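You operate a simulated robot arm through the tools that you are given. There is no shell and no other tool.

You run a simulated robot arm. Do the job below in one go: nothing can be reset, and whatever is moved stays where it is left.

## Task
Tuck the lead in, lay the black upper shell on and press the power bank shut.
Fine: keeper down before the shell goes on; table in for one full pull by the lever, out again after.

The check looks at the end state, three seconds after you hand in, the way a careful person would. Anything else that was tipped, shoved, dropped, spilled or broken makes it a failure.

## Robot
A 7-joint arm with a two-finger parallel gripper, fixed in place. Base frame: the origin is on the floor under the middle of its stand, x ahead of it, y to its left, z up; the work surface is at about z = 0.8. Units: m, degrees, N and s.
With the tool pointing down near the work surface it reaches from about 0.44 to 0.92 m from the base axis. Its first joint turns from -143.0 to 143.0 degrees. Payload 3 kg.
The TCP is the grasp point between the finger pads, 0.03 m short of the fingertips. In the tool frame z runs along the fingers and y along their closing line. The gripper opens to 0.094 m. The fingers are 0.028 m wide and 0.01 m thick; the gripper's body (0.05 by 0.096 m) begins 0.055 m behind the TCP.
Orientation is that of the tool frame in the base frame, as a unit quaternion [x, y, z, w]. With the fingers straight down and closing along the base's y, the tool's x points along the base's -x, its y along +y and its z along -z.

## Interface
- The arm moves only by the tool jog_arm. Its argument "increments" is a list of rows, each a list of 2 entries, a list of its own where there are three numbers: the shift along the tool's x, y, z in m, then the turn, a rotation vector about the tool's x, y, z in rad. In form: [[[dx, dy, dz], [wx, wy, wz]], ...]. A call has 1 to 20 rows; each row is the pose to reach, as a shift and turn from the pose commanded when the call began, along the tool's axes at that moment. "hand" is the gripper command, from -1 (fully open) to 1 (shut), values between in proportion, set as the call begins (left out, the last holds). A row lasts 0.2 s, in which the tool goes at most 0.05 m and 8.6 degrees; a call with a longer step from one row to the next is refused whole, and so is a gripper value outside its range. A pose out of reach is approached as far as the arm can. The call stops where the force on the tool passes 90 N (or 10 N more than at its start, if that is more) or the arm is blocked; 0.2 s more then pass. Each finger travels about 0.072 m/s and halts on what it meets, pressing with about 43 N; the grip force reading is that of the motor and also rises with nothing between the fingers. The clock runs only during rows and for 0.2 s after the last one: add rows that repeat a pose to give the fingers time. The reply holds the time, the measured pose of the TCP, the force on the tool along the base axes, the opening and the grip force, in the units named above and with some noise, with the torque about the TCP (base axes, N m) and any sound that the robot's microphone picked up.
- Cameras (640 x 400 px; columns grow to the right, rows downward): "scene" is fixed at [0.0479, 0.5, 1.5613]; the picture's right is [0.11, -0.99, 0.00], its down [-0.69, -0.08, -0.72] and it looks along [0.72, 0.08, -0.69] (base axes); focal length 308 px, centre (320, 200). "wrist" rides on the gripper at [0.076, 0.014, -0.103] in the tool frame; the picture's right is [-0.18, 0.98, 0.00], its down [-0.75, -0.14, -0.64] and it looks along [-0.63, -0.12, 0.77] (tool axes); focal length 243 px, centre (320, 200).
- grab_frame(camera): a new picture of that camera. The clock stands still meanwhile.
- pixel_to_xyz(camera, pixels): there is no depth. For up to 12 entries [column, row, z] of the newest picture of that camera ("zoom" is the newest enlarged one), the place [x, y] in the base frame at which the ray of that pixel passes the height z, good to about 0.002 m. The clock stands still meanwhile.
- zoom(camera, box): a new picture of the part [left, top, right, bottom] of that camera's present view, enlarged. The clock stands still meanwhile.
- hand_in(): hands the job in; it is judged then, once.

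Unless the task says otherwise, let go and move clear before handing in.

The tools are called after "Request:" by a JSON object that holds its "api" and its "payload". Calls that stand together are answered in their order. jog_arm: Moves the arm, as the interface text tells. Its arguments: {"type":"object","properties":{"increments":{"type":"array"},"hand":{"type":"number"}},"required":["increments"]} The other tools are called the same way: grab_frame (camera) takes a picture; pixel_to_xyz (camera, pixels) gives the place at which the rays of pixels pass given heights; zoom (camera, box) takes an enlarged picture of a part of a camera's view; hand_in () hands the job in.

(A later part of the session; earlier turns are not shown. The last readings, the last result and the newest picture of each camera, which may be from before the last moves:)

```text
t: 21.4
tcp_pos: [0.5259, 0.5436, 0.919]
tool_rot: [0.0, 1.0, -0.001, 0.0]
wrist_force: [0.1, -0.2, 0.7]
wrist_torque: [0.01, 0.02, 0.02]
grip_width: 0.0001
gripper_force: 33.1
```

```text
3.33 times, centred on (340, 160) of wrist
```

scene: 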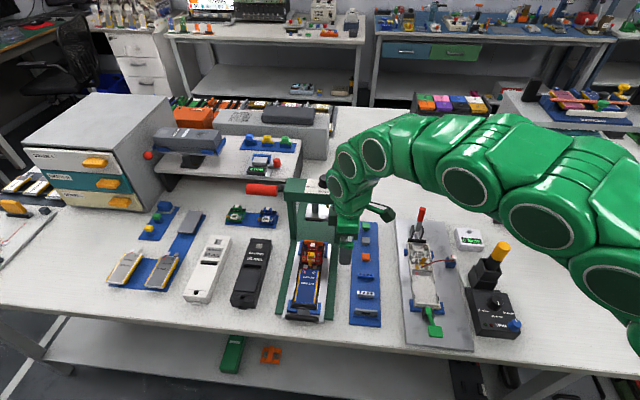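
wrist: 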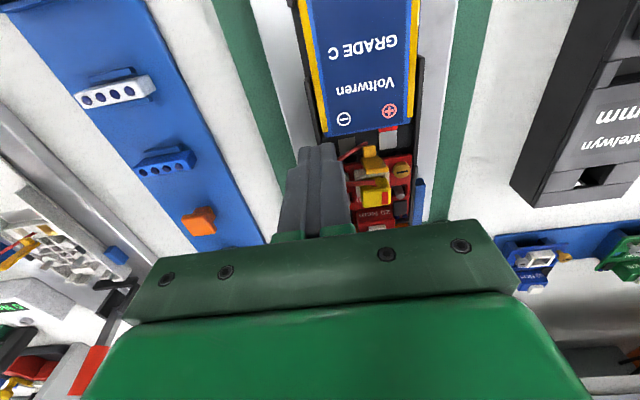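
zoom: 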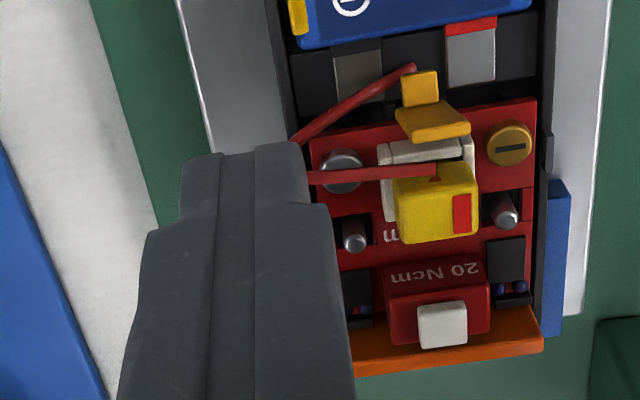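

The lead didn't follow, so the keeper must be what gathers it in. I'll put the shut fingertips above the keeper's top edge at (0.526, 0.581), still above it, and check alignment.

Request:
{"api": "jog_arm", "payload": {"increments": [[[0, 0.018, 0], [0, 0, 0]], [[0, 0.037, 0], [0, 0, 0]], [[0, 0.037, 0.01], [0, 0, 0]], [[0, 0.037, 0.01], [0, 0, 0]]]}}

Request:
{"api": "zoom", "payload": {"camera": "wrist", "box": [260, 100, 420, 220]}}

Request:
{"api": "zoom", "payload": {"camera": "scene", "box": [275, 225, 355, 285]}}

```text
t: 22.4
tcp_pos: [0.5261, 0.5815, 0.9082]
tool_rot: [0.001, 1.0, 0.0, 0.0]
wrist_force: [0.2, 0.4, -0.2]
wrist_torque: [0.01, 0.01, 0.03]
grip_width: 0.0
gripper_force: 33.1
```

```text
3.33 times, centred on (340, 160) of wrist
```

zoom: 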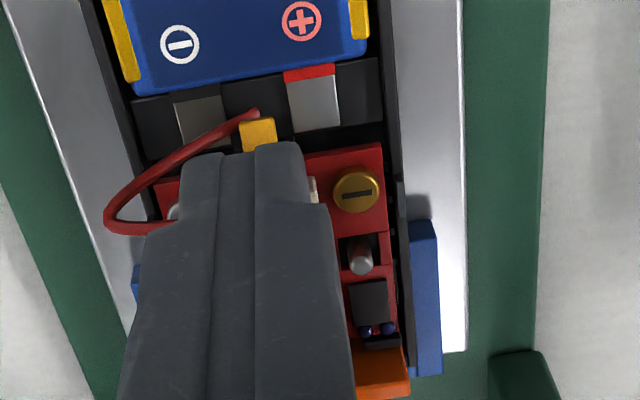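

```text
6.67 times, centred on (315, 255) of scene
```

zoom: 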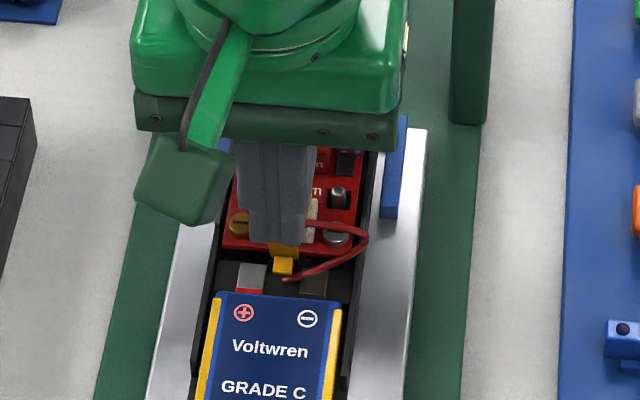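

The fingertips are over the keeper: its foot shows at scene zoom (283,265) just in front. I'll sweep along an arc, -x and down, so the top edge is dragged over toward the cell, stopping halfway to check.

Request:
{"api": "jog_arm", "payload": {"increments": [[[0.003, 0, 0.005], [0, 0, 0]], [[0.006, 0, 0.008], [0, 0, 0]], [[0.01, 0, 0.011], [0, 0, 0]], [[0.014, 0, 0.0145], [0, 0, 0]]]}}

Request:
{"api": "zoom", "payload": {"camera": "wrist", "box": [260, 100, 420, 220]}}

Request:
{"api": "zoom", "payload": {"camera": "scene", "box": [275, 225, 355, 285]}}

```text
t: 23.4
tcp_pos: [0.5128, 0.5824, 0.8939]
tool_rot: [0.0, 1.0, 0.0, -0.001]
wrist_force: [0.2, 0.3, 0.1]
wrist_torque: [0.01, 0.02, 0.02]
grip_width: 0.0
gripper_force: 33.1
```

```text
3.33 times, centred on (340, 160) of wrist
```

zoom: 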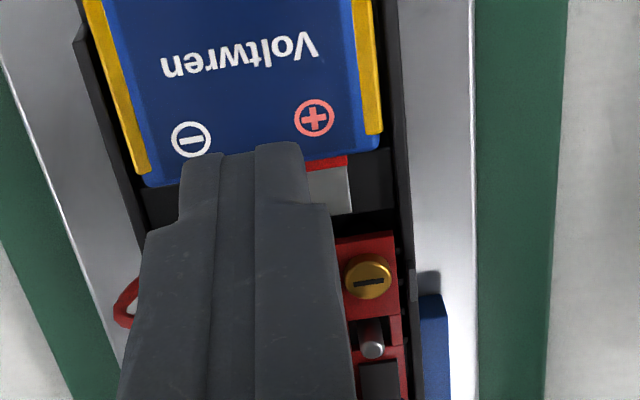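

```text
6.67 times, centred on (315, 255) of scene
```

zoom: 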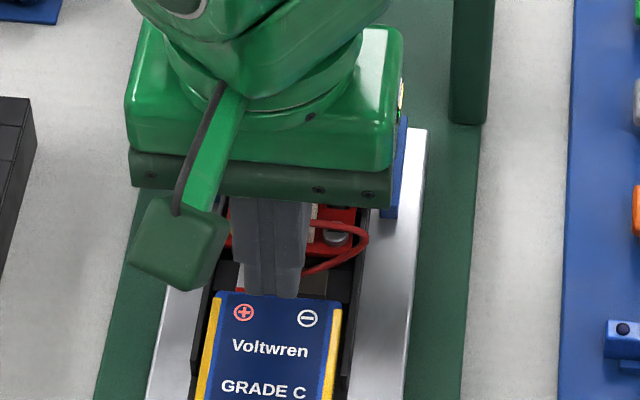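

Force is still about zero and the keeper is hidden under the fingers. I'll continue the arc down to tip z≈0.847, then lift and look.

Request:
{"api": "jog_arm", "payload": {"increments": [[[0.003, 0, 0.004], [0, 0, 0]], [[0.0055, 0, 0.008], [0, 0, 0]], [[0.0075, 0, 0.0125], [0, 0, 0]], [[0.0085, 0, 0.016], [0, 0, 0]], [[0.0085, 0, 0.016], [0, 0, 0]]]}}

Request:
{"api": "jog_arm", "payload": {"increments": [[[0, 0, -0.03], [0, 0, 0]], [[0, 0, -0.06], [0, 0, 0]], [[0.02, 0, -0.09], [0, 0, 0]], [[0.03, -0.02, -0.1], [0, 0, 0]], [[0.03, -0.02, -0.1], [0, 0, 0]]]}}

Request:
{"api": "grab_frame", "payload": {"camera": "wrist"}}

Request:
{"api": "zoom", "payload": {"camera": "wrist", "box": [260, 100, 420, 240]}}

Request:
{"api": "zoom", "payload": {"camera": "scene", "box": [275, 225, 355, 285]}}

```text
t: 24.6
tcp_pos: [0.5044, 0.5813, 0.877]
tool_rot: [0.0, 1.0, 0.0, 0.0]
wrist_force: [0.1, 0.0, 0.8]
wrist_torque: [0.01, 0.04, 0.01]
grip_width: 0.0
gripper_force: 33.0
```

```text
t: 25.8
tcp_pos: [0.4747, 0.5615, 0.9782]
tool_rot: [0.0, 1.0, 0.0, 0.0]
wrist_force: [0.4, 0.7, 0.3]
wrist_torque: [-0.02, 0.01, -0.01]
grip_width: 0.0
gripper_force: 33.0
```

```text
taken
```

wrist: 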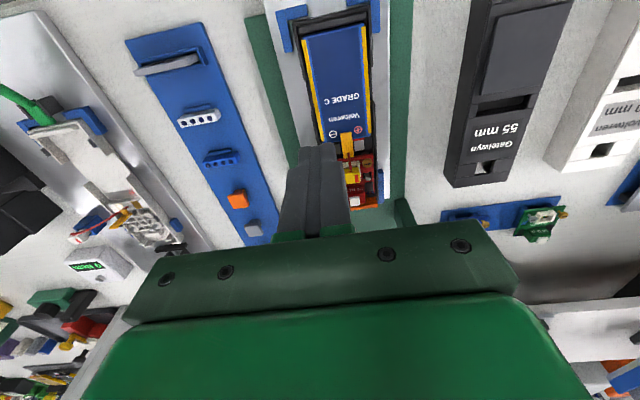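

```text
2.86 times, centred on (340, 170) of wrist
```

zoom: 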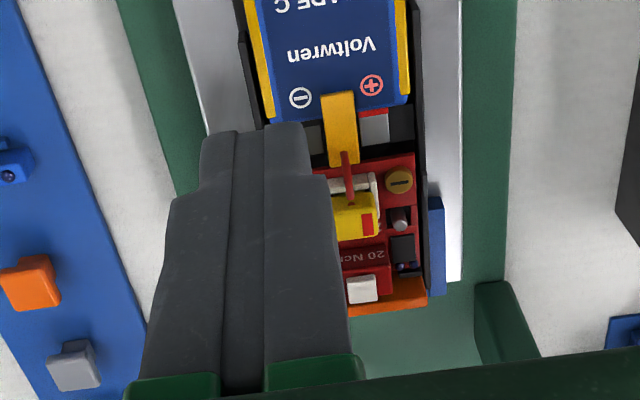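

```text
6.67 times, centred on (315, 255) of scene
```

zoom: 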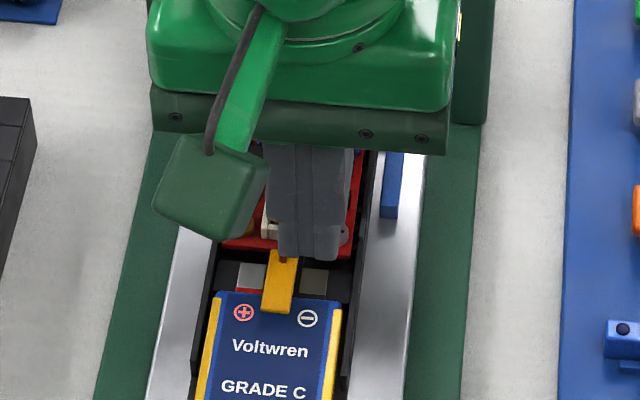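

The keeper has folded over onto the cell and the lead now runs straight from the plug to under it, at wrist zoom (345,180). I'll move aside for a clear view to check that it is fully down.

Request:
{"api": "jog_arm", "payload": {"hand": -1, "increments": [[[0.01, 0.02, 0], [0, 0, 0]], [[0.02, 0.035, 0], [0, 0, 0]], [[0.02, 0.035, 0], [0, 0, 0]], [[0.02, 0.035, 0], [0, 0, 0]]]}}

Request:
{"api": "grab_frame", "payload": {"camera": "wrist"}}

Request:
{"api": "zoom", "payload": {"camera": "wrist", "box": [250, 100, 410, 240]}}

Request:
{"api": "zoom", "payload": {"camera": "wrist", "box": [280, 150, 350, 220]}}

```text
t: 26.8
tcp_pos: [0.4534, 0.596, 0.9782]
tool_rot: [0.0, 1.0, 0.0, 0.0]
wrist_force: [0.5, -0.3, -0.6]
wrist_torque: [0.01, 0.0, -0.02]
grip_width: 0.0941
gripper_force: 0.1
```

```text
taken
```

wrist: 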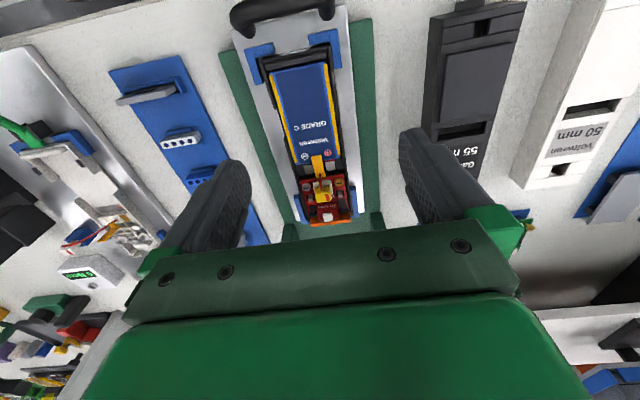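

```text
2.86 times, centred on (330, 170) of wrist
```

zoom: 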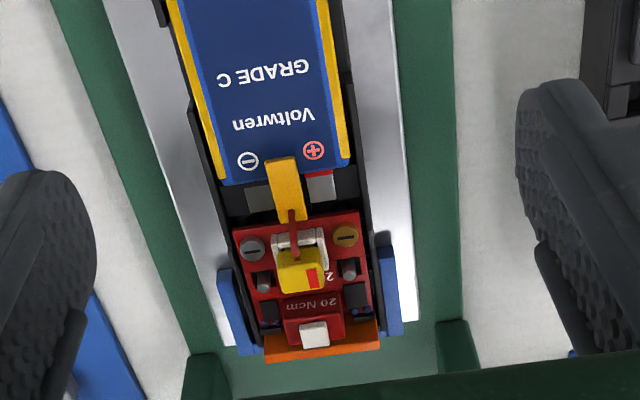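

```text
5.71 times, centred on (315, 185) of wrist
```

zoom: 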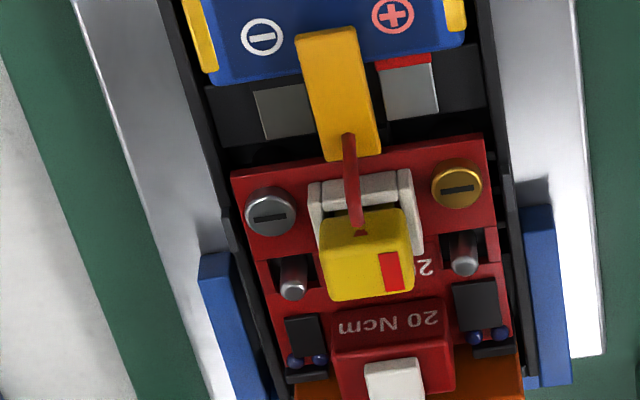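

The lead runs straight from the plug to the keeper, well inside the walls. I'll check the flap's free-end height by triangulating wrist zoom (325,32) with the scene view.

Request:
{"api": "pixel_to_xyz", "payload": {"camera": "zoom", "pixels": [[325, 32, 0.83], [325, 32, 0.87], [356, 155, 0.83], [356, 155, 0.87], [268, 32, 0.84], [392, 20, 0.84]]}}

Request:
{"api": "zoom", "payload": {"camera": "scene", "box": [290, 240, 340, 280]}}

Request:
{"api": "grab_frame", "payload": {"camera": "scene"}}

```text
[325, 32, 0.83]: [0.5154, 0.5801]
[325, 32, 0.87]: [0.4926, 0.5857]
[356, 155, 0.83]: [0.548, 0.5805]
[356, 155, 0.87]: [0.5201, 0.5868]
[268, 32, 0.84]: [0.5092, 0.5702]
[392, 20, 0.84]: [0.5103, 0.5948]
```

```text
10.00 times, centred on (315, 260) of scene
```

zoom: 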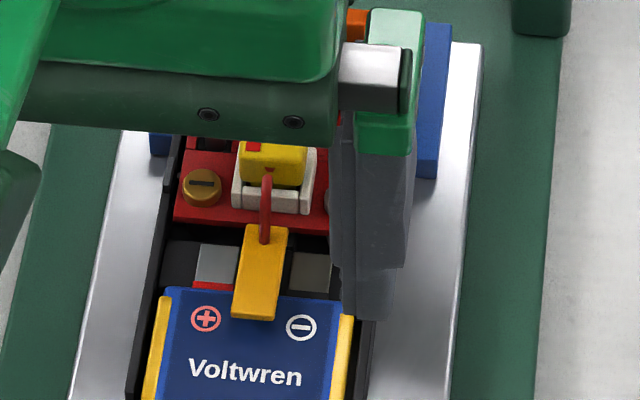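

```text
taken
```

scene: 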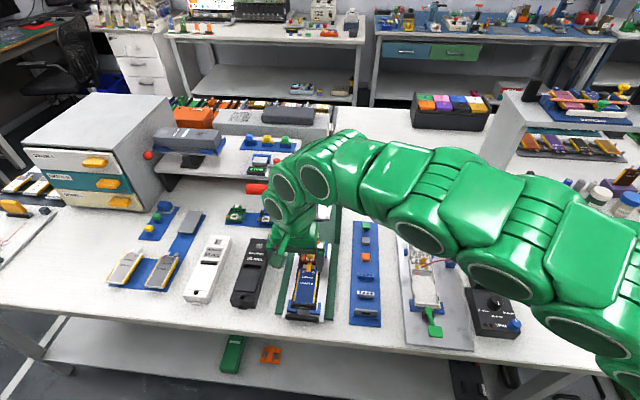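

The flap lies flat on the cell. I'll press it gently from above with the shut fingers to make sure it's fully home before moving on.

Request:
{"api": "jog_arm", "payload": {"hand": 1, "increments": [[[-0.03, -0.007, 0.01], [0, 0, 0]], [[-0.0676, -0.015, 0.02], [0, 0, 0]], [[-0.0676, -0.015, 0.06], [0, 0, 0]], [[-0.0676, -0.015, 0.09], [0, 0, 0]], [[-0.0676, -0.015, 0.096], [0, 0, 0]], [[-0.0676, -0.015, 0.1], [0, 0, 0]], [[-0.0676, -0.015, 0.1], [0, 0, 0]]]}}

```text
t: 28.4
tcp_pos: [0.5224, 0.5822, 0.8776]
tool_rot: [0.0, 1.0, 0.001, 0.0]
wrist_force: [0.4, -1.2, -0.2]
wrist_torque: [-0.03, -0.01, 0.0]
grip_width: 0.0
gripper_force: 33.0
```

Tip is at z≈0.8476 with no force yet. I'll go down in 1 mm steps.

Request:
{"api": "jog_arm", "payload": {"increments": [[[0, 0, 0.001], [0, 0, 0]], [[0, 0, 0.002], [0, 0, 0]], [[0, 0, 0.002], [0, 0, 0]]]}}

```text
t: 29.2
tcp_pos: [0.5208, 0.5826, 0.8765]
tool_rot: [0.0, 1.0, 0.0, 0.001]
wrist_force: [-1.0, -0.2, 0.4]
wrist_torque: [0.02, 0.01, -0.01]
grip_width: 0.0002
gripper_force: 33.2
```

Request:
{"api": "jog_arm", "payload": {"increments": [[[0, 0, 0.001], [0, 0, 0]], [[0, 0, 0.002], [0, 0, 0]], [[0, 0, 0.002], [0, 0, 0]]]}}

```text
t: 30.0
tcp_pos: [0.5222, 0.583, 0.8748]
tool_rot: [-0.001, 1.0, 0.0, 0.0]
wrist_force: [-0.4, -1.8, 8.6]
wrist_torque: [-0.03, 0.0, -0.01]
grip_width: 0.0001
gripper_force: 32.6
```

The keeper is home: 8.6 N of contact at tip z≈0.8445. I'll lift off, open up, and move the wrist camera over the black upper shell to measure it.

Request:
{"api": "jog_arm", "payload": {"hand": -1, "increments": [[[0, 0, -0.04], [0, 0, 0]], [[0, 0, -0.08], [0, 0, 0]], [[0, 0, -0.125], [0, 0, 0]], [[0.03, 0.032, -0.125], [0, 0, 0]], [[0.06, 0.064, -0.125], [0, 0, 0]], [[0.09, 0.096, -0.125], [0, 0, 0]], [[0.12, 0.128, -0.125], [0, 0, 0]], [[0.15, 0.16, -0.125], [0, 0, 0]], [[0.172, 0.184, -0.125], [0, 0, 0]], [[0.172, 0.184, -0.125], [0, 0, 0]]]}}

Request:
{"api": "grab_frame", "payload": {"camera": "wrist"}}

Request:
{"api": "zoom", "payload": {"camera": "scene", "box": [285, 235, 345, 325]}}

```text
t: 32.2
tcp_pos: [0.3496, 0.7656, 0.9993]
tool_rot: [0.0, 1.0, 0.001, 0.0]
wrist_force: [-0.2, -0.3, 0.0]
wrist_torque: [0.03, -0.03, -0.02]
grip_width: 0.0941
gripper_force: 0.0
```

```text
taken
```

wrist: 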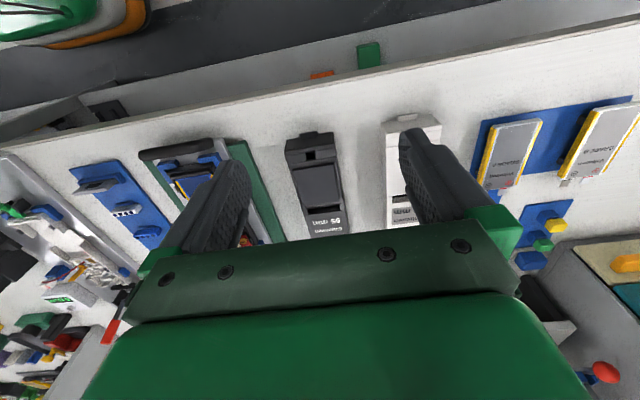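

```text
4.44 times, centred on (315, 280) of scene
```

zoom: 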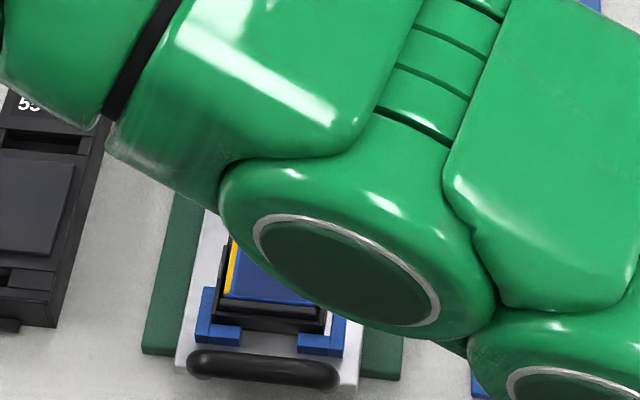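

The black shell spans roughly (285,130)–(350,240) in the wrist view. I'll zoom for its edges and features.

Request:
{"api": "zoom", "payload": {"camera": "wrist", "box": [250, 120, 410, 245]}}

Request:
{"api": "zoom", "payload": {"camera": "wrist", "box": [270, 115, 360, 185]}}

```text
3.20 times, centred on (330, 182) of wrist
```

zoom: 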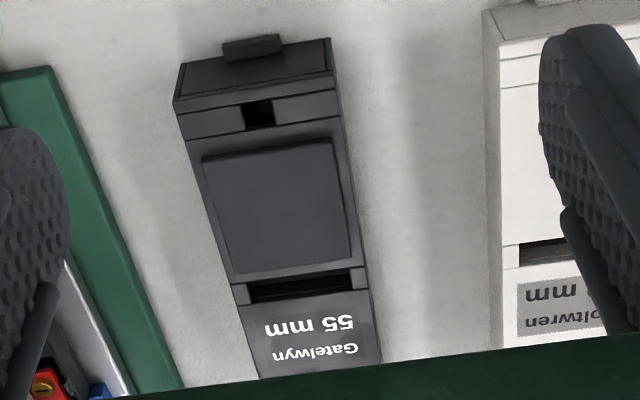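

```text
5.71 times, centred on (315, 150) of wrist
```

zoom: 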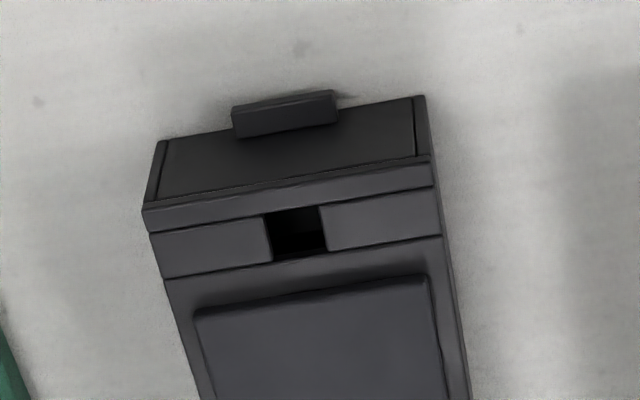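

The -x end face is visible: bottom corners at (158,142) and (413,97), top corners at (143,208) and (432,158). I'll use these to get size and yaw.

Request:
{"api": "pixel_to_xyz", "payload": {"camera": "zoom", "pixels": [[158, 142, 0.8], [413, 97, 0.8], [143, 208, 0.82], [143, 208, 0.83], [143, 208, 0.84], [143, 208, 0.85], [432, 158, 0.82], [432, 158, 0.83], [432, 158, 0.84], [432, 158, 0.85], [235, 108, 0.81], [330, 92, 0.81]]}}

Request:
{"api": "zoom", "payload": {"camera": "wrist", "box": [270, 180, 370, 242]}}

```text
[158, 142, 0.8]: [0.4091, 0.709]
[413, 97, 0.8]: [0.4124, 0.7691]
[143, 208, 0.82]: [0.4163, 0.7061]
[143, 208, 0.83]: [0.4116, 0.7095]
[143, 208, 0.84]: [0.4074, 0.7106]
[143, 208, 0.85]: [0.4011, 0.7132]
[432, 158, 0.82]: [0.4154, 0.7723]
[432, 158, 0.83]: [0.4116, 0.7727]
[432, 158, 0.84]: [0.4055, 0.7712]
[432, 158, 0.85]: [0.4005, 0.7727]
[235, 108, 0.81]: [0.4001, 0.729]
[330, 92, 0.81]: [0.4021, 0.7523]
```

```text
6.40 times, centred on (320, 211) of wrist
```

zoom: 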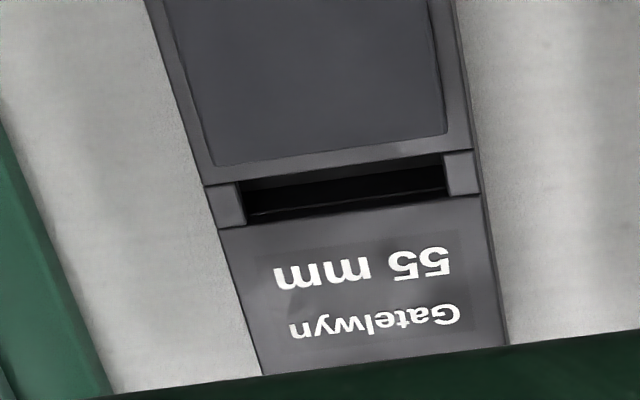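

The top is at z≈0.833, width about 0.063 and the near end at x≈0.411. I'll measure yaw and length from the long edges in the scene view.

Request:
{"api": "pixel_to_xyz", "payload": {"camera": "scene", "pixels": [[250.3, 238.0, 0.833], [271.1, 239.7, 0.833], [229.7, 299.6, 0.833], [254.1, 303.2, 0.833]]}}

Request:
{"api": "pixel_to_xyz", "payload": {"camera": "zoom", "pixels": [[148, 0, 0.833], [205, 185, 0.833], [262, 374, 0.833], [455, 0, 0.833], [480, 185, 0.833], [508, 345, 0.833]]}}

Request:
{"api": "zoom", "payload": {"camera": "scene", "box": [220, 230, 285, 315]}}

```text
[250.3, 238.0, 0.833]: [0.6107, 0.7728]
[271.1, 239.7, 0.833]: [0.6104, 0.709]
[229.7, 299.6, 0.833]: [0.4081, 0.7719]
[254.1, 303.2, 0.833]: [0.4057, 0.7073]
```

```text
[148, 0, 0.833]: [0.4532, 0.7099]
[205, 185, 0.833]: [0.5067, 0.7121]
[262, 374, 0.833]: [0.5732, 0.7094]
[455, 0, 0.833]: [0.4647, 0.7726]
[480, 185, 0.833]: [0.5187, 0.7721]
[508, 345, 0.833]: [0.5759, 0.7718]
```

```text
4.71 times, centred on (252, 272) of scene
```

zoom: 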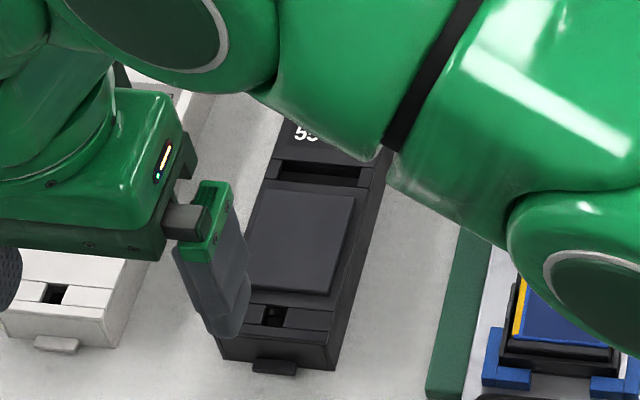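

The black shell is aligned with the base axes: x 0.409–0.611, y 0.709–0.7725, top z≈0.833, so its centre is about (0.510, 0.741). I'll measure the lower shell the same way.

Request:
{"api": "jog_arm", "payload": {"increments": [[[0, -0.04, 0], [0, 0, 0]], [[0, -0.08, 0], [0, 0, 0]], [[0, -0.12, 0], [0, 0, 0]], [[0.005, -0.16, 0], [0, 0, 0]], [[0.01, -0.166, 0], [0, 0, 0]], [[0.01, -0.166, 0], [0, 0, 0]]]}}

Request:
{"api": "grab_frame", "payload": {"camera": "wrist"}}

Request:
{"api": "zoom", "payload": {"camera": "wrist", "box": [250, 80, 390, 180]}}

Request:
{"api": "pixel_to_xyz", "payload": {"camera": "wrist", "pixels": [[320, 150, 0.84]]}}

Request:
{"api": "zoom", "payload": {"camera": "wrist", "box": [260, 160, 380, 240]}}

```text
t: 33.6
tcp_pos: [0.3377, 0.5997, 0.9998]
tool_rot: [0.0, 1.0, 0.001, 0.0]
wrist_force: [-0.4, -0.1, -0.1]
wrist_torque: [0.0, -0.03, -0.02]
grip_width: 0.0942
gripper_force: 0.1
```

```text
taken
```

wrist: 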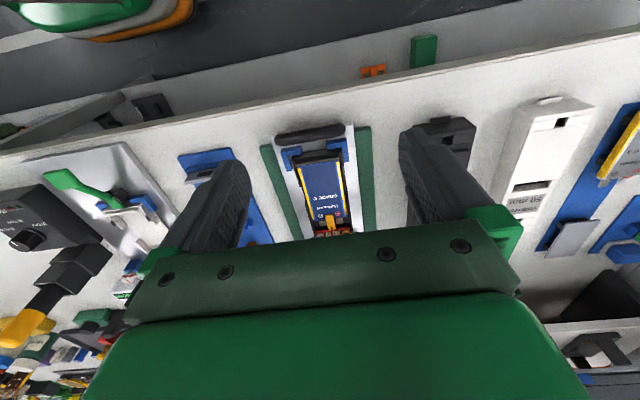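

```text
4.00 times, centred on (320, 130) of wrist
```

zoom: 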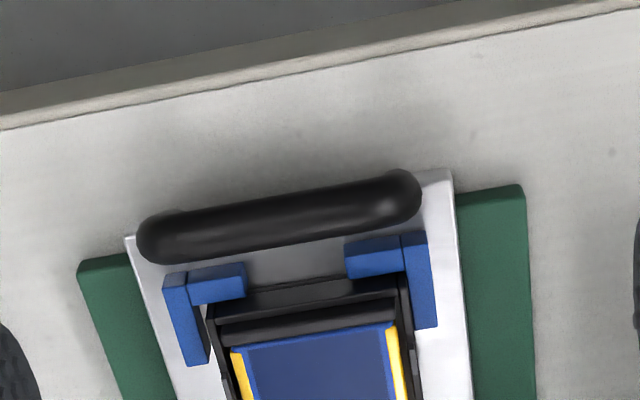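

```text
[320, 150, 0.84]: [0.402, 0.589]
```

```text
5.00 times, centred on (320, 200) of wrist
```

zoom: 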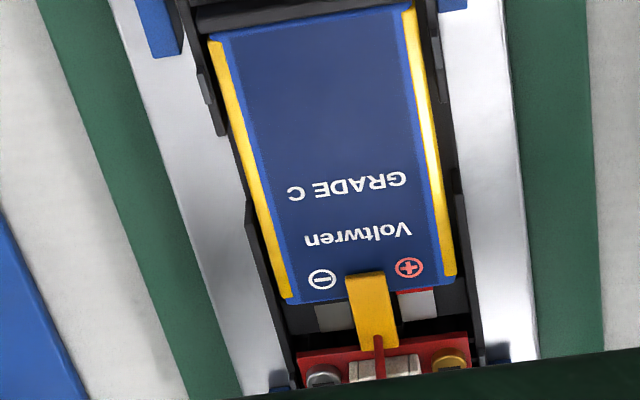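

I need finer detail on the lower shell's front end and the cradle's blue locators.

Request:
{"api": "zoom", "payload": {"camera": "wrist", "box": [275, 130, 365, 180]}}

Request:
{"api": "pixel_to_xyz", "payload": {"camera": "zoom", "pixels": [[320, 200, 0.84]]}}

```text
7.11 times, centred on (320, 155) of wrist
```

zoom: 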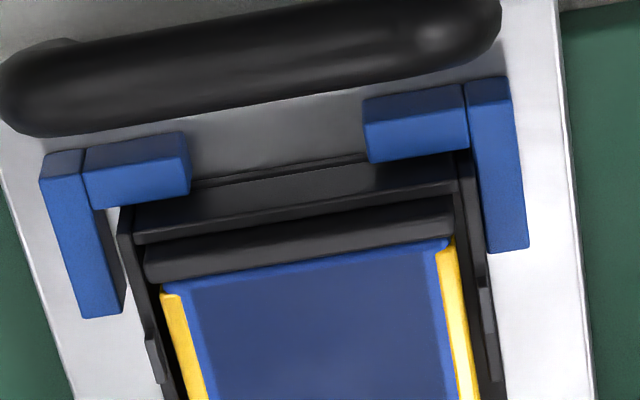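

```text
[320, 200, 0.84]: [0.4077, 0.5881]
```

Request:
{"api": "pixel_to_xyz", "payload": {"camera": "zoom", "pixels": [[135, 240, 0.82], [135, 240, 0.84], [458, 192, 0.82], [458, 192, 0.84], [122, 210, 0.82], [122, 210, 0.84], [470, 156, 0.82], [470, 156, 0.84], [42, 180, 0.82], [525, 245, 0.82], [105, 315, 0.82], [85, 175, 0.82]]}}

Request:
{"api": "pixel_to_xyz", "payload": {"camera": "zoom", "pixels": [[160, 383, 0.84], [160, 383, 0.83], [500, 395, 0.84], [500, 395, 0.83], [190, 186, 0.81], [365, 158, 0.81], [155, 380, 0.82], [505, 395, 0.82], [10, 210, 0.81], [590, 330, 0.81], [0, 100, 0.83], [490, 30, 0.83]]}}

```text
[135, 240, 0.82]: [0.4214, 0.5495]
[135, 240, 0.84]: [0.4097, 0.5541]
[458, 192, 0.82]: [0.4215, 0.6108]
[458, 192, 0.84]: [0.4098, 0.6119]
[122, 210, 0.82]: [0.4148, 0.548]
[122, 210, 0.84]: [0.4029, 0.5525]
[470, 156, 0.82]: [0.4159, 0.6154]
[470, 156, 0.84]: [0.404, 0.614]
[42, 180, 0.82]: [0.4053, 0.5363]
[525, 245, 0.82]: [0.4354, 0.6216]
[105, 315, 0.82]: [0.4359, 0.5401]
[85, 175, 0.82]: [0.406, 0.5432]
```

```text
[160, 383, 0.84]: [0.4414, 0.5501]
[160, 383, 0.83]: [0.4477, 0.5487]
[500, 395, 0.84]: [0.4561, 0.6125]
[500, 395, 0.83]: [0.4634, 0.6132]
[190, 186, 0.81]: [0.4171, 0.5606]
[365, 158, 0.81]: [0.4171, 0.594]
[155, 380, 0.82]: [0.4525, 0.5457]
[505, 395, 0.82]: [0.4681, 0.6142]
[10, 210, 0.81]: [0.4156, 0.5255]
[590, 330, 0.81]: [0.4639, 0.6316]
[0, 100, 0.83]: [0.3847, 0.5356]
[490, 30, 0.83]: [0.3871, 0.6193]
```

The lower shell spans y≈0.5495–0.613, centre ≈0.581, with its front at x≈0.4165. I'll shift so both ends are in one view and pin down its x position.

Request:
{"api": "jog_arm", "payload": {"increments": [[[-0.04, 0, -0.01], [0, 0, 0]], [[-0.08, 0, -0.02], [0, 0, 0]], [[-0.08, 0, -0.02], [0, 0, 0]]]}}

Request:
{"api": "grab_frame", "payload": {"camera": "wrist"}}

Request:
{"api": "zoom", "payload": {"camera": "wrist", "box": [250, 140, 390, 230]}}

Request:
{"api": "pixel_to_xyz", "payload": {"camera": "zoom", "pixels": [[320, 200, 0.84]]}}

```text
t: 34.4
tcp_pos: [0.4189, 0.6009, 1.0213]
tool_rot: [-0.001, 1.0, 0.0, 0.001]
wrist_force: [-0.4, -0.1, -0.2]
wrist_torque: [0.01, 0.02, 0.04]
grip_width: 0.0941
gripper_force: 0.1
```

```text
taken
```

wrist: 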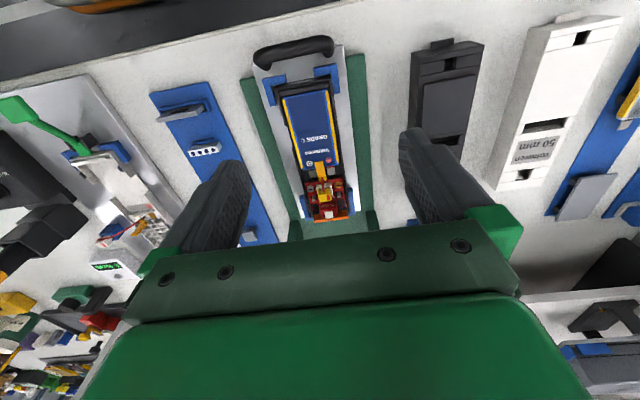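

```text
4.44 times, centred on (320, 185) of wrist
```

zoom: 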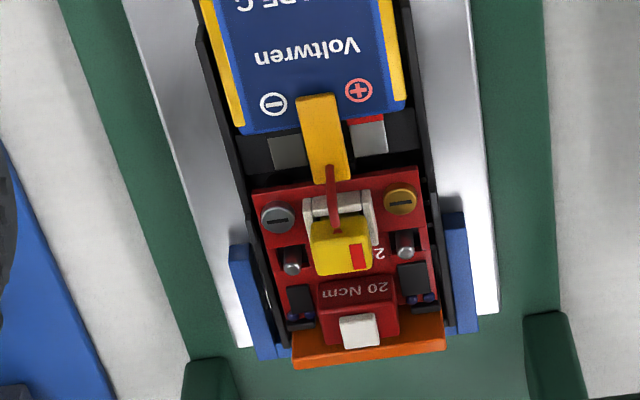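

```text
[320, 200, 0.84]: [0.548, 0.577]
```

Both ends are visible now. I'll zoom on the front end and rear end at high magnification to triangulate.

Request:
{"api": "zoom", "payload": {"camera": "wrist", "box": [260, 60, 350, 110]}}

Request:
{"api": "pixel_to_xyz", "payload": {"camera": "zoom", "pixels": [[320, 200, 0.83]]}}

Request:
{"api": "zoom", "payload": {"camera": "wrist", "box": [290, 170, 370, 230]}}

Request:
{"api": "pixel_to_xyz", "payload": {"camera": "zoom", "pixels": [[320, 200, 0.84]]}}

Request:
{"api": "zoom", "payload": {"camera": "scene", "box": [270, 230, 350, 330]}}

```text
7.11 times, centred on (305, 85) of wrist
```

zoom: 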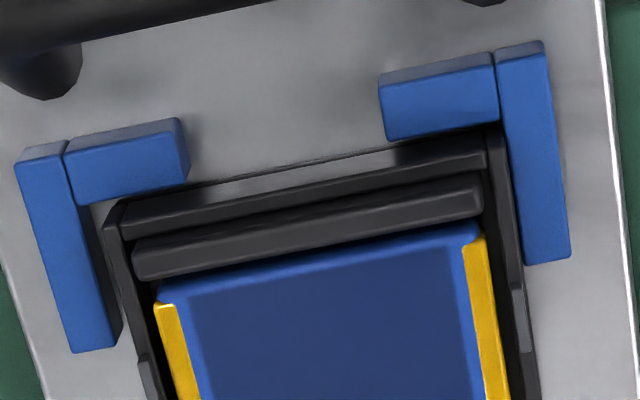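

```text
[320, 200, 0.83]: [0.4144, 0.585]
```

```text
6.67 times, centred on (330, 200) of wrist
```

zoom: 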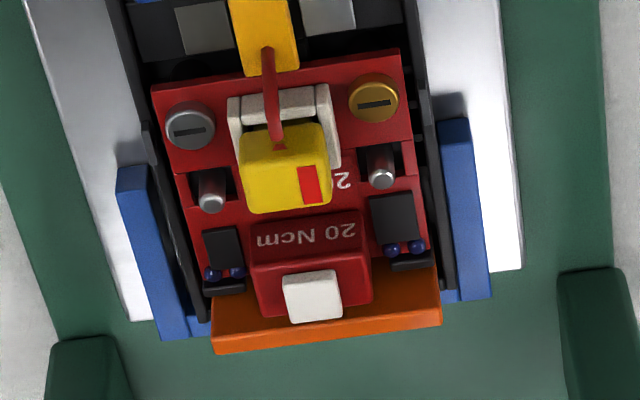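

```text
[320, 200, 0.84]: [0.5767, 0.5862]
```

```text
4.00 times, centred on (310, 280) of scene
```

zoom: 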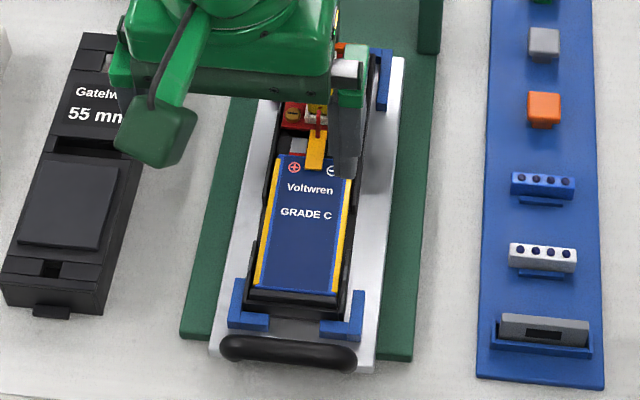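

The scene camera sees both the lower shell's front end and the black shell here. I'll zoom on each for precise comparison.

Request:
{"api": "zoom", "payload": {"camera": "scene", "box": [285, 285, 335, 325]}}

Request:
{"api": "pixel_to_xyz", "payload": {"camera": "zoom", "pixels": [[320, 200, 0.83]]}}

Request:
{"api": "zoom", "payload": {"camera": "scene", "box": [225, 280, 275, 320]}}

```text
10.00 times, centred on (310, 305) of scene
```

zoom: 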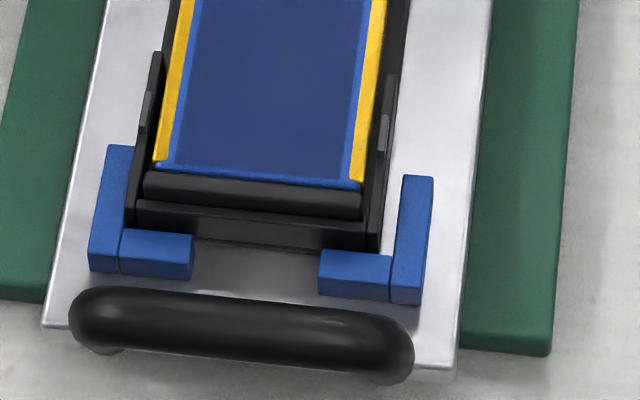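

```text
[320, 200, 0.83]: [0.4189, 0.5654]
```

```text
10.00 times, centred on (250, 300) of scene
```

zoom: 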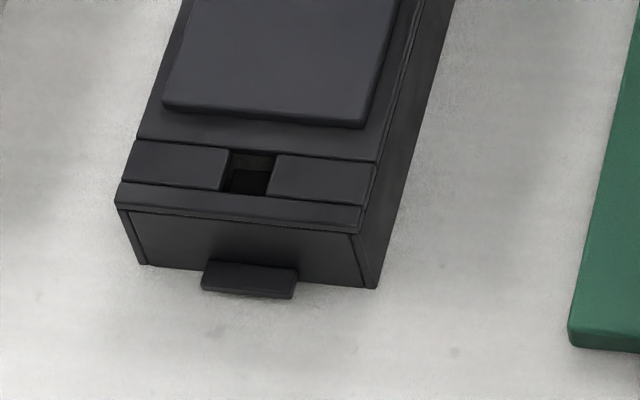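

Request:
{"api": "pixel_to_xyz", "payload": {"camera": "scene", "pixels": [[303, 309.3, 0.81], [303, 309.3, 0.82], [297.2, 308.4, 0.81], [309, 310.0, 0.81], [232.7, 306.5, 0.8], [256, 308.8, 0.8], [291.6, 305.8, 0.82], [291.6, 305.8, 0.83], [315.3, 309.3, 0.82], [315.3, 309.3, 0.83]]}}

Request:
{"api": "pixel_to_xyz", "payload": {"camera": "scene", "pixels": [[293, 304.3, 0.82], [293, 304.3, 0.83], [281.8, 318, 0.8], [323.4, 321.5, 0.8], [282, 317, 0.81], [324, 322, 0.81], [229.5, 300.2, 0.83], [254.5, 303, 0.83]]}}

Request:
{"api": "zoom", "payload": {"camera": "wrist", "box": [260, 60, 350, 110]}}

Request:
{"api": "pixel_to_xyz", "payload": {"camera": "zoom", "pixels": [[300, 162, 0.81], [300, 162, 0.82], [200, 183, 0.81], [390, 148, 0.81], [120, 232, 0.82], [485, 155, 0.82], [108, 225, 0.82], [497, 140, 0.82], [140, 360, 0.84], [535, 330, 0.84], [118, 350, 0.82], [575, 255, 0.82]]}}

```text
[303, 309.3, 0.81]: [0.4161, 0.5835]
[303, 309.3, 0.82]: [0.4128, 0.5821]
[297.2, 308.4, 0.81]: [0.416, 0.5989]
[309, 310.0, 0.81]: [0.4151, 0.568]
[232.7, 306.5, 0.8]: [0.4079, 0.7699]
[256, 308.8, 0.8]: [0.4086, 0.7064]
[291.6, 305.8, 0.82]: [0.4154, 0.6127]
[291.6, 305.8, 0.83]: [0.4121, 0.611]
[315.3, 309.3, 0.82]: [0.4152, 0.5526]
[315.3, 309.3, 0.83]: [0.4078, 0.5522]
```

```text
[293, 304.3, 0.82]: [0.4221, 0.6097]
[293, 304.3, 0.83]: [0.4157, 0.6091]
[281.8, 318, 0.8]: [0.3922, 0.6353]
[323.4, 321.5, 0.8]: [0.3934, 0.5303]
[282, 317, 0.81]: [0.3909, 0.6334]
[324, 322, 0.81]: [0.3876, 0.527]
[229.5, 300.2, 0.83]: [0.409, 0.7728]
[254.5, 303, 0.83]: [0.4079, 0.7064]
```

```text
7.11 times, centred on (305, 85) of wrist
```

zoom: 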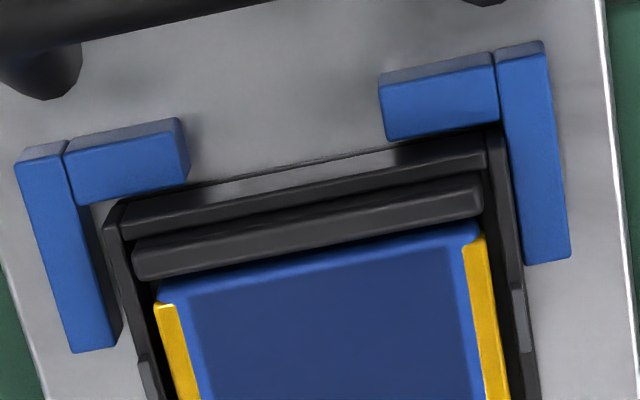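

```text
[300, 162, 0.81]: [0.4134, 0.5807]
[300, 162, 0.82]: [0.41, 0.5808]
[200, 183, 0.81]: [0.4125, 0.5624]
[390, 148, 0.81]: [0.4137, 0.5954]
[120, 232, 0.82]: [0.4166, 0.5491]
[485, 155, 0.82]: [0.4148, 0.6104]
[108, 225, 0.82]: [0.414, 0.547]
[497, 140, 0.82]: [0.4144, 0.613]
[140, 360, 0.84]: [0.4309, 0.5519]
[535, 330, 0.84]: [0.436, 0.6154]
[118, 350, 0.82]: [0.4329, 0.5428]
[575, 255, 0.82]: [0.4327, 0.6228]
```

Upper front at x≈0.4095, lower front at x≈0.4155, so the required shift is about +6 mm in x and -160 mm in y. I'll cross-check with the button under the shell's window near the +x end.

Request:
{"api": "pixel_to_xyz", "payload": {"camera": "scene", "pixels": [[258.8, 245.0, 0.833], [251.2, 266.7, 0.833], [242.4, 297.5, 0.833], [312.75, 245.1, 0.84], [312.75, 245.1, 0.87], [322.7, 241.9, 0.82], [322.7, 241.9, 0.86], [304.4, 240.3, 0.82], [304.4, 240.3, 0.86]]}}

Request:
{"api": "pixel_to_xyz", "payload": {"camera": "wrist", "pixels": [[328.95, 214.5, 0.84], [328.95, 214.5, 0.87], [314.2, 222.5, 0.82], [314.2, 222.5, 0.86], [347.8, 218.5, 0.82], [347.8, 218.5, 0.86]]}}

```text
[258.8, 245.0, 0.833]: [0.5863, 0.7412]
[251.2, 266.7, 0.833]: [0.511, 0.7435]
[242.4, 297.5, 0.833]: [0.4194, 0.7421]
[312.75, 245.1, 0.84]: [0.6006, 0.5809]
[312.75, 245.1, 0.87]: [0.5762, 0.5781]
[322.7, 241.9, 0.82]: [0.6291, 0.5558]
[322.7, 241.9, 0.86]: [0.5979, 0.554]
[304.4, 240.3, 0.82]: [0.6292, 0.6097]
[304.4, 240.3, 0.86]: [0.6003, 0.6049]
```

```text
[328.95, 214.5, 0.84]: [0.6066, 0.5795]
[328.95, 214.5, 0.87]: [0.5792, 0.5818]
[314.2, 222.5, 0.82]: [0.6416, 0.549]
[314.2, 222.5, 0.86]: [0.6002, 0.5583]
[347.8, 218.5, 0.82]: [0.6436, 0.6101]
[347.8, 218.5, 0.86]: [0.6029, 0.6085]
```

The button triangulates to about (0.587, 0.580, 0.860) and the lower unit's rear edge to x≈0.6145, so its centre is near x≈0.515. Before grasping, I'll check finger clearance to the white shell next to the black one.

Request:
{"api": "pixel_to_xyz", "payload": {"camera": "scene", "pixels": [[232.5, 243.3, 0.8], [232.5, 243.3, 0.833], [207.4, 302.8, 0.8], [220, 272, 0.8], [220, 272, 0.833]]}}

Request:
{"api": "jog_arm", "payload": {"increments": [[[0.01, 0.035, -0.01], [0, 0, 0]], [[0.01, 0.07, -0.02], [0, 0, 0]], [[0, 0.105, -0.03], [0, 0, 0]], [[-0.02, 0.14, -0.03], [0, 0, 0]], [[-0.04, 0.15, -0.03], [0, 0, 0]], [[-0.04, 0.15, -0.03], [0, 0, 0]]]}}

Request:
{"api": "grab_frame", "payload": {"camera": "wrist"}}

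Request:
{"api": "grab_frame", "payload": {"camera": "scene"}}

```text
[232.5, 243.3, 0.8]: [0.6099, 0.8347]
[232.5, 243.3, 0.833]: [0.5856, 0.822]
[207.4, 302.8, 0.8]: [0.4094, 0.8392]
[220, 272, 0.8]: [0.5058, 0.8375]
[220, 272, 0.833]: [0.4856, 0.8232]
```

```text
t: 35.8
tcp_pos: [0.4309, 0.7284, 1.0482]
tool_rot: [0.0, 1.0, 0.0, 0.0]
wrist_force: [-0.1, 1.1, 0.0]
wrist_torque: [0.03, 0.01, -0.02]
grip_width: 0.0944
gripper_force: 0.0
out of reach, approached as far as the arm can: row 4, 5, 6
```

```text
taken
```

wrist: 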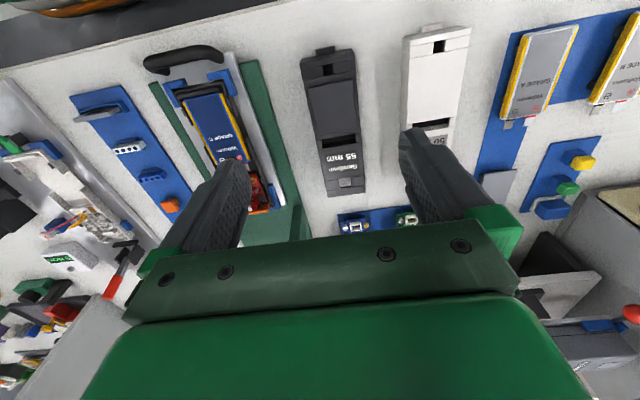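

```text
taken
```

scene: 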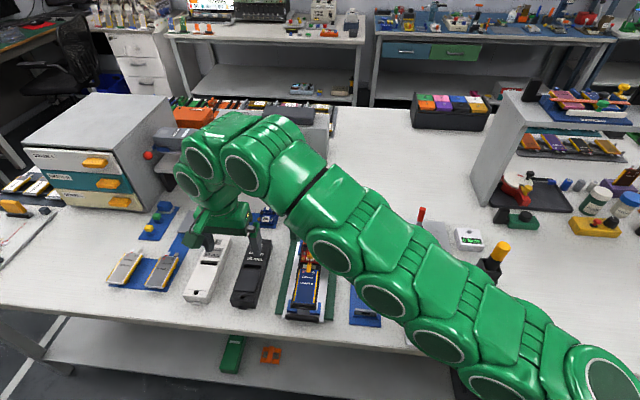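

The white shell's near edge is at y≈0.835, so there's plenty of finger room. The arm hit its reach limit at this height, but the view shows the whole black shell, so I'll zoom on it.

Request:
{"api": "zoom", "payload": {"camera": "wrist", "box": [285, 40, 375, 205]}}

Request:
{"api": "pixel_to_xyz", "payload": {"camera": "wrist", "pixels": [[301, 65, 0.833], [355, 51, 0.833], [330, 197, 0.833], [366, 191, 0.833], [345, 183, 0.833], [301, 65, 0.83], [355, 51, 0.83], [330, 197, 0.83]]}}

Request:
{"api": "zoom", "payload": {"camera": "wrist", "box": [310, 150, 380, 205]}}

```text
2.42 times, centred on (330, 122) of wrist
```

zoom: 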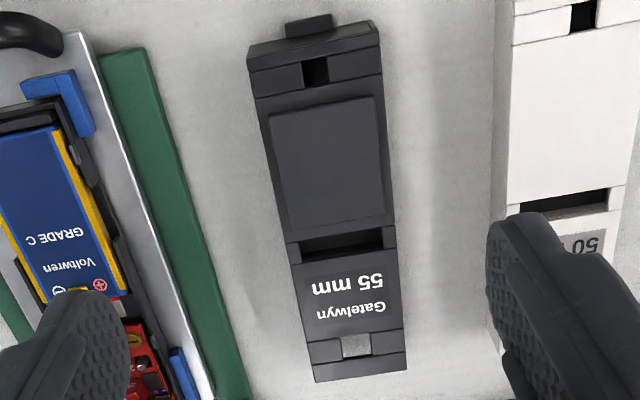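

```text
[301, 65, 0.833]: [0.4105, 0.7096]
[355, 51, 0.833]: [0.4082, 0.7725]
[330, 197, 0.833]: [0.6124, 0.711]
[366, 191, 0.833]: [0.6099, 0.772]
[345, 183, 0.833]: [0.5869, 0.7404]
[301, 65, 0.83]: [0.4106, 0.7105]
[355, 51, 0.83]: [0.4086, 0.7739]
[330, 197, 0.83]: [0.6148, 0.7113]
```

```text
7.27 times, centred on (345, 178) of wrist
```

zoom: 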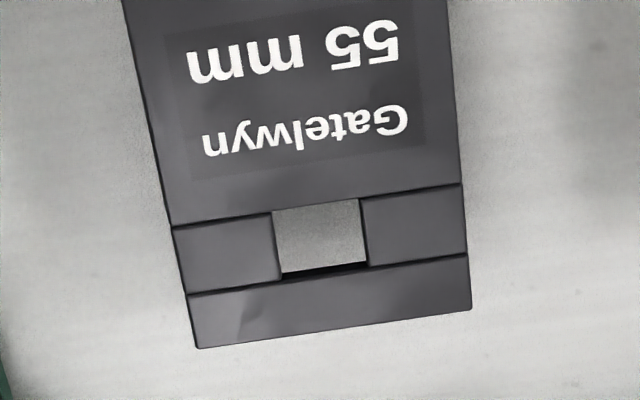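

Request:
{"api": "pixel_to_xyz", "payload": {"camera": "zoom", "pixels": [[272, 211, 0.833], [358, 199, 0.833], [281, 274, 0.833], [367, 262, 0.833], [198, 348, 0.833], [470, 308, 0.833], [172, 226, 0.833], [461, 184, 0.833]]}}

```text
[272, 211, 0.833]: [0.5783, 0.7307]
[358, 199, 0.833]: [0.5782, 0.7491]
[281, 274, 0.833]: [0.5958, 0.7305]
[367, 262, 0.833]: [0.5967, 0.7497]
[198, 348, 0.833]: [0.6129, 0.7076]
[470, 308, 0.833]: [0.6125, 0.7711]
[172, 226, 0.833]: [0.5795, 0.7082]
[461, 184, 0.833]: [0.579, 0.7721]
```

Black shell: x 0.409–0.612, y 0.709–0.772, with the window at x 0.578–0.596. The last command was out of reach, so I'll go down in small moves to resync, then line up over the shell.

Request:
{"api": "jog_arm", "payload": {"increments": [[[0, 0, 0.04], [0, 0, 0]], [[0, 0, 0.08], [0, 0, 0]], [[0, 0, 0.1], [0, 0, 0]], [[0, 0, 0.1], [0, 0, 0]]]}}

```text
t: 36.8
tcp_pos: [0.4302, 0.7297, 0.9472]
tool_rot: [0.0, 1.0, 0.0, 0.0]
wrist_force: [0.1, 0.4, 0.3]
wrist_torque: [0.0, 0.0, -0.01]
grip_width: 0.0942
gripper_force: 0.1
```

Request:
{"api": "jog_arm", "payload": {"increments": [[[-0.035, 0.006, 0.015], [0, 0, 0]], [[-0.075, 0.0112, 0.027], [0, 0, 0]], [[-0.075, 0.0112, 0.04], [0, 0, 0]], [[-0.075, 0.0112, 0.04], [0, 0, 0]]]}}

Request:
{"api": "grab_frame", "payload": {"camera": "wrist"}}

Request:
{"api": "grab_frame", "payload": {"camera": "scene"}}

```text
t: 38.0
tcp_pos: [0.4805, 0.7488, 0.9095]
tool_rot: [-0.017, 1.0, 0.003, 0.0]
wrist_force: [-0.2, -0.1, -0.6]
wrist_torque: [-0.01, 0.01, 0.01]
grip_width: 0.094
gripper_force: 0.0
out of reach, approached as far as the arm can: row 2, 3, 4
stopped in row 4: the arm was blocked; the commanded pose is now the measured one
```

```text
taken
```

wrist: 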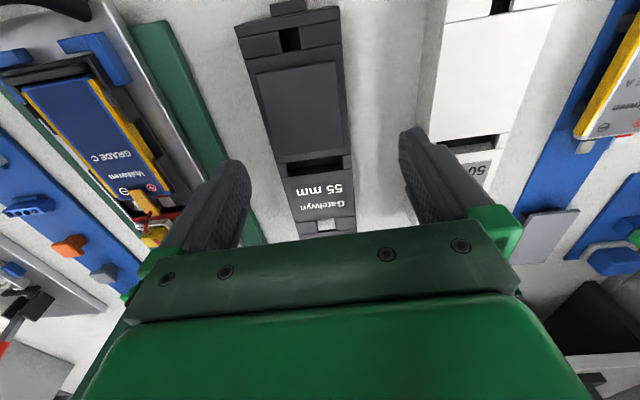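

```text
taken
```

scene: 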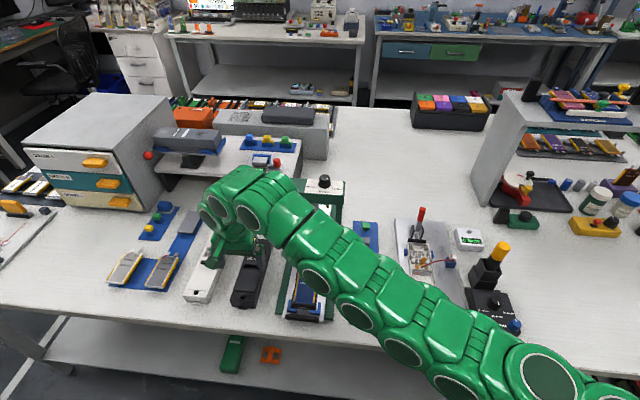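

At this height the arm tops out around 0.89 m from the base axis, and it twisted about 2° in yaw. I'll back off to x≈0.465, correct the yaw, and try for more reach once lower.

Request:
{"api": "jog_arm", "payload": {"increments": [[[0.0155, -0.0078, 0], [0.006, 0, 0.034]], [[0.0155, -0.0078, 0.02], [0.006, 0, 0.034]], [[0.0155, -0.0078, 0.02], [0.006, 0, 0.034]]]}}

```text
t: 38.8
tcp_pos: [0.4658, 0.7423, 0.8901]
tool_rot: [0.0, 1.0, 0.0, 0.0]
wrist_force: [-0.4, -0.2, 0.0]
wrist_torque: [0.01, 0.04, 0.0]
grip_width: 0.094
gripper_force: 0.0
```

Request:
{"api": "jog_arm", "payload": {"increments": [[[0, -0.001, 0.02], [0, 0, 0]], [[0, -0.001, 0.04], [0, 0, 0]], [[0, -0.001, 0.048], [0, 0, 0]], [[0, -0.001, 0.048], [0, 0, 0]]]}}

Request:
{"api": "grab_frame", "payload": {"camera": "wrist"}}

```text
t: 39.8
tcp_pos: [0.4661, 0.7396, 0.8412]
tool_rot: [0.0, 1.0, 0.0, 0.001]
wrist_force: [-0.4, -0.9, 0.3]
wrist_torque: [0.0, 0.0, -0.02]
grip_width: 0.0938
gripper_force: 0.1
```

```text
taken
```

wrist: 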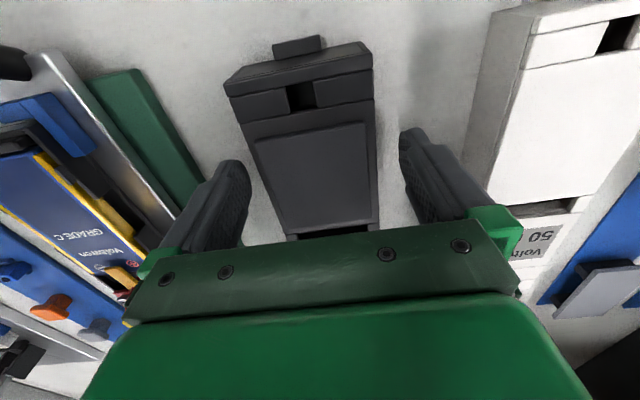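

The fingers straddle the black shell cleanly, with gaps on both sides. I'll slide forward in small steps toward its centre to see how far the arm reaches here.

Request:
{"api": "jog_arm", "payload": {"increments": [[[-0.008, 0, 0], [0, 0, 0]], [[-0.016, 0, 0], [0, 0, 0]], [[-0.024, 0, 0], [0, 0, 0]], [[-0.024, 0, 0], [0, 0, 0]]]}}

```text
t: 40.8
tcp_pos: [0.4842, 0.7425, 0.8431]
tool_rot: [-0.005, 1.0, 0.001, 0.001]
wrist_force: [-0.5, 0.3, -0.8]
wrist_torque: [-0.03, -0.03, -0.03]
grip_width: 0.094
gripper_force: 0.1
```

The arm is close to its limit at x≈0.484. I'll back off slightly for a clean pose, then close on the shell.

Request:
{"api": "jog_arm", "payload": {"increments": [[[0.008, 0, 0], [0, 0, 0]], [[0.012, 0.0, 0], [0, 0, 0]], [[0.012, 0.0, 0], [0, 0, 0]]]}}

```text
t: 41.6
tcp_pos: [0.4796, 0.7389, 0.8415]
tool_rot: [0.001, 1.0, 0.001, 0.0]
wrist_force: [0.4, -0.9, 1.2]
wrist_torque: [0.01, -0.03, 0.02]
grip_width: 0.0939
gripper_force: 0.1
```

The pose is clean at (0.480, 0.739, 0.8415). Closing on the black shell.

Request:
{"api": "jog_arm", "payload": {"hand": 1, "increments": [[[0, 0, 0], [0, 0, 0]], [[0, 0, 0], [0, 0, 0]], [[0, 0, 0], [0, 0, 0]], [[0, 0, 0], [0, 0, 0]]]}}

Request:
{"api": "grab_frame", "payload": {"camera": "wrist"}}

```text
t: 42.6
tcp_pos: [0.4783, 0.7413, 0.8416]
tool_rot: [0.0, 1.0, 0.0, 0.0]
wrist_force: [0.7, -0.4, 1.0]
wrist_torque: [-0.03, 0.03, 0.01]
grip_width: 0.0632
gripper_force: 43.1
```

```text
taken
```

wrist: 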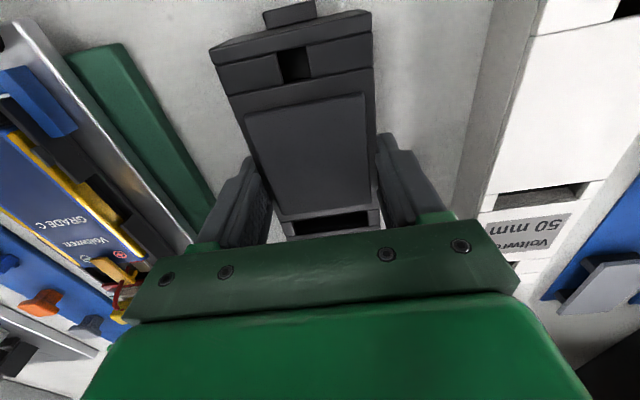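

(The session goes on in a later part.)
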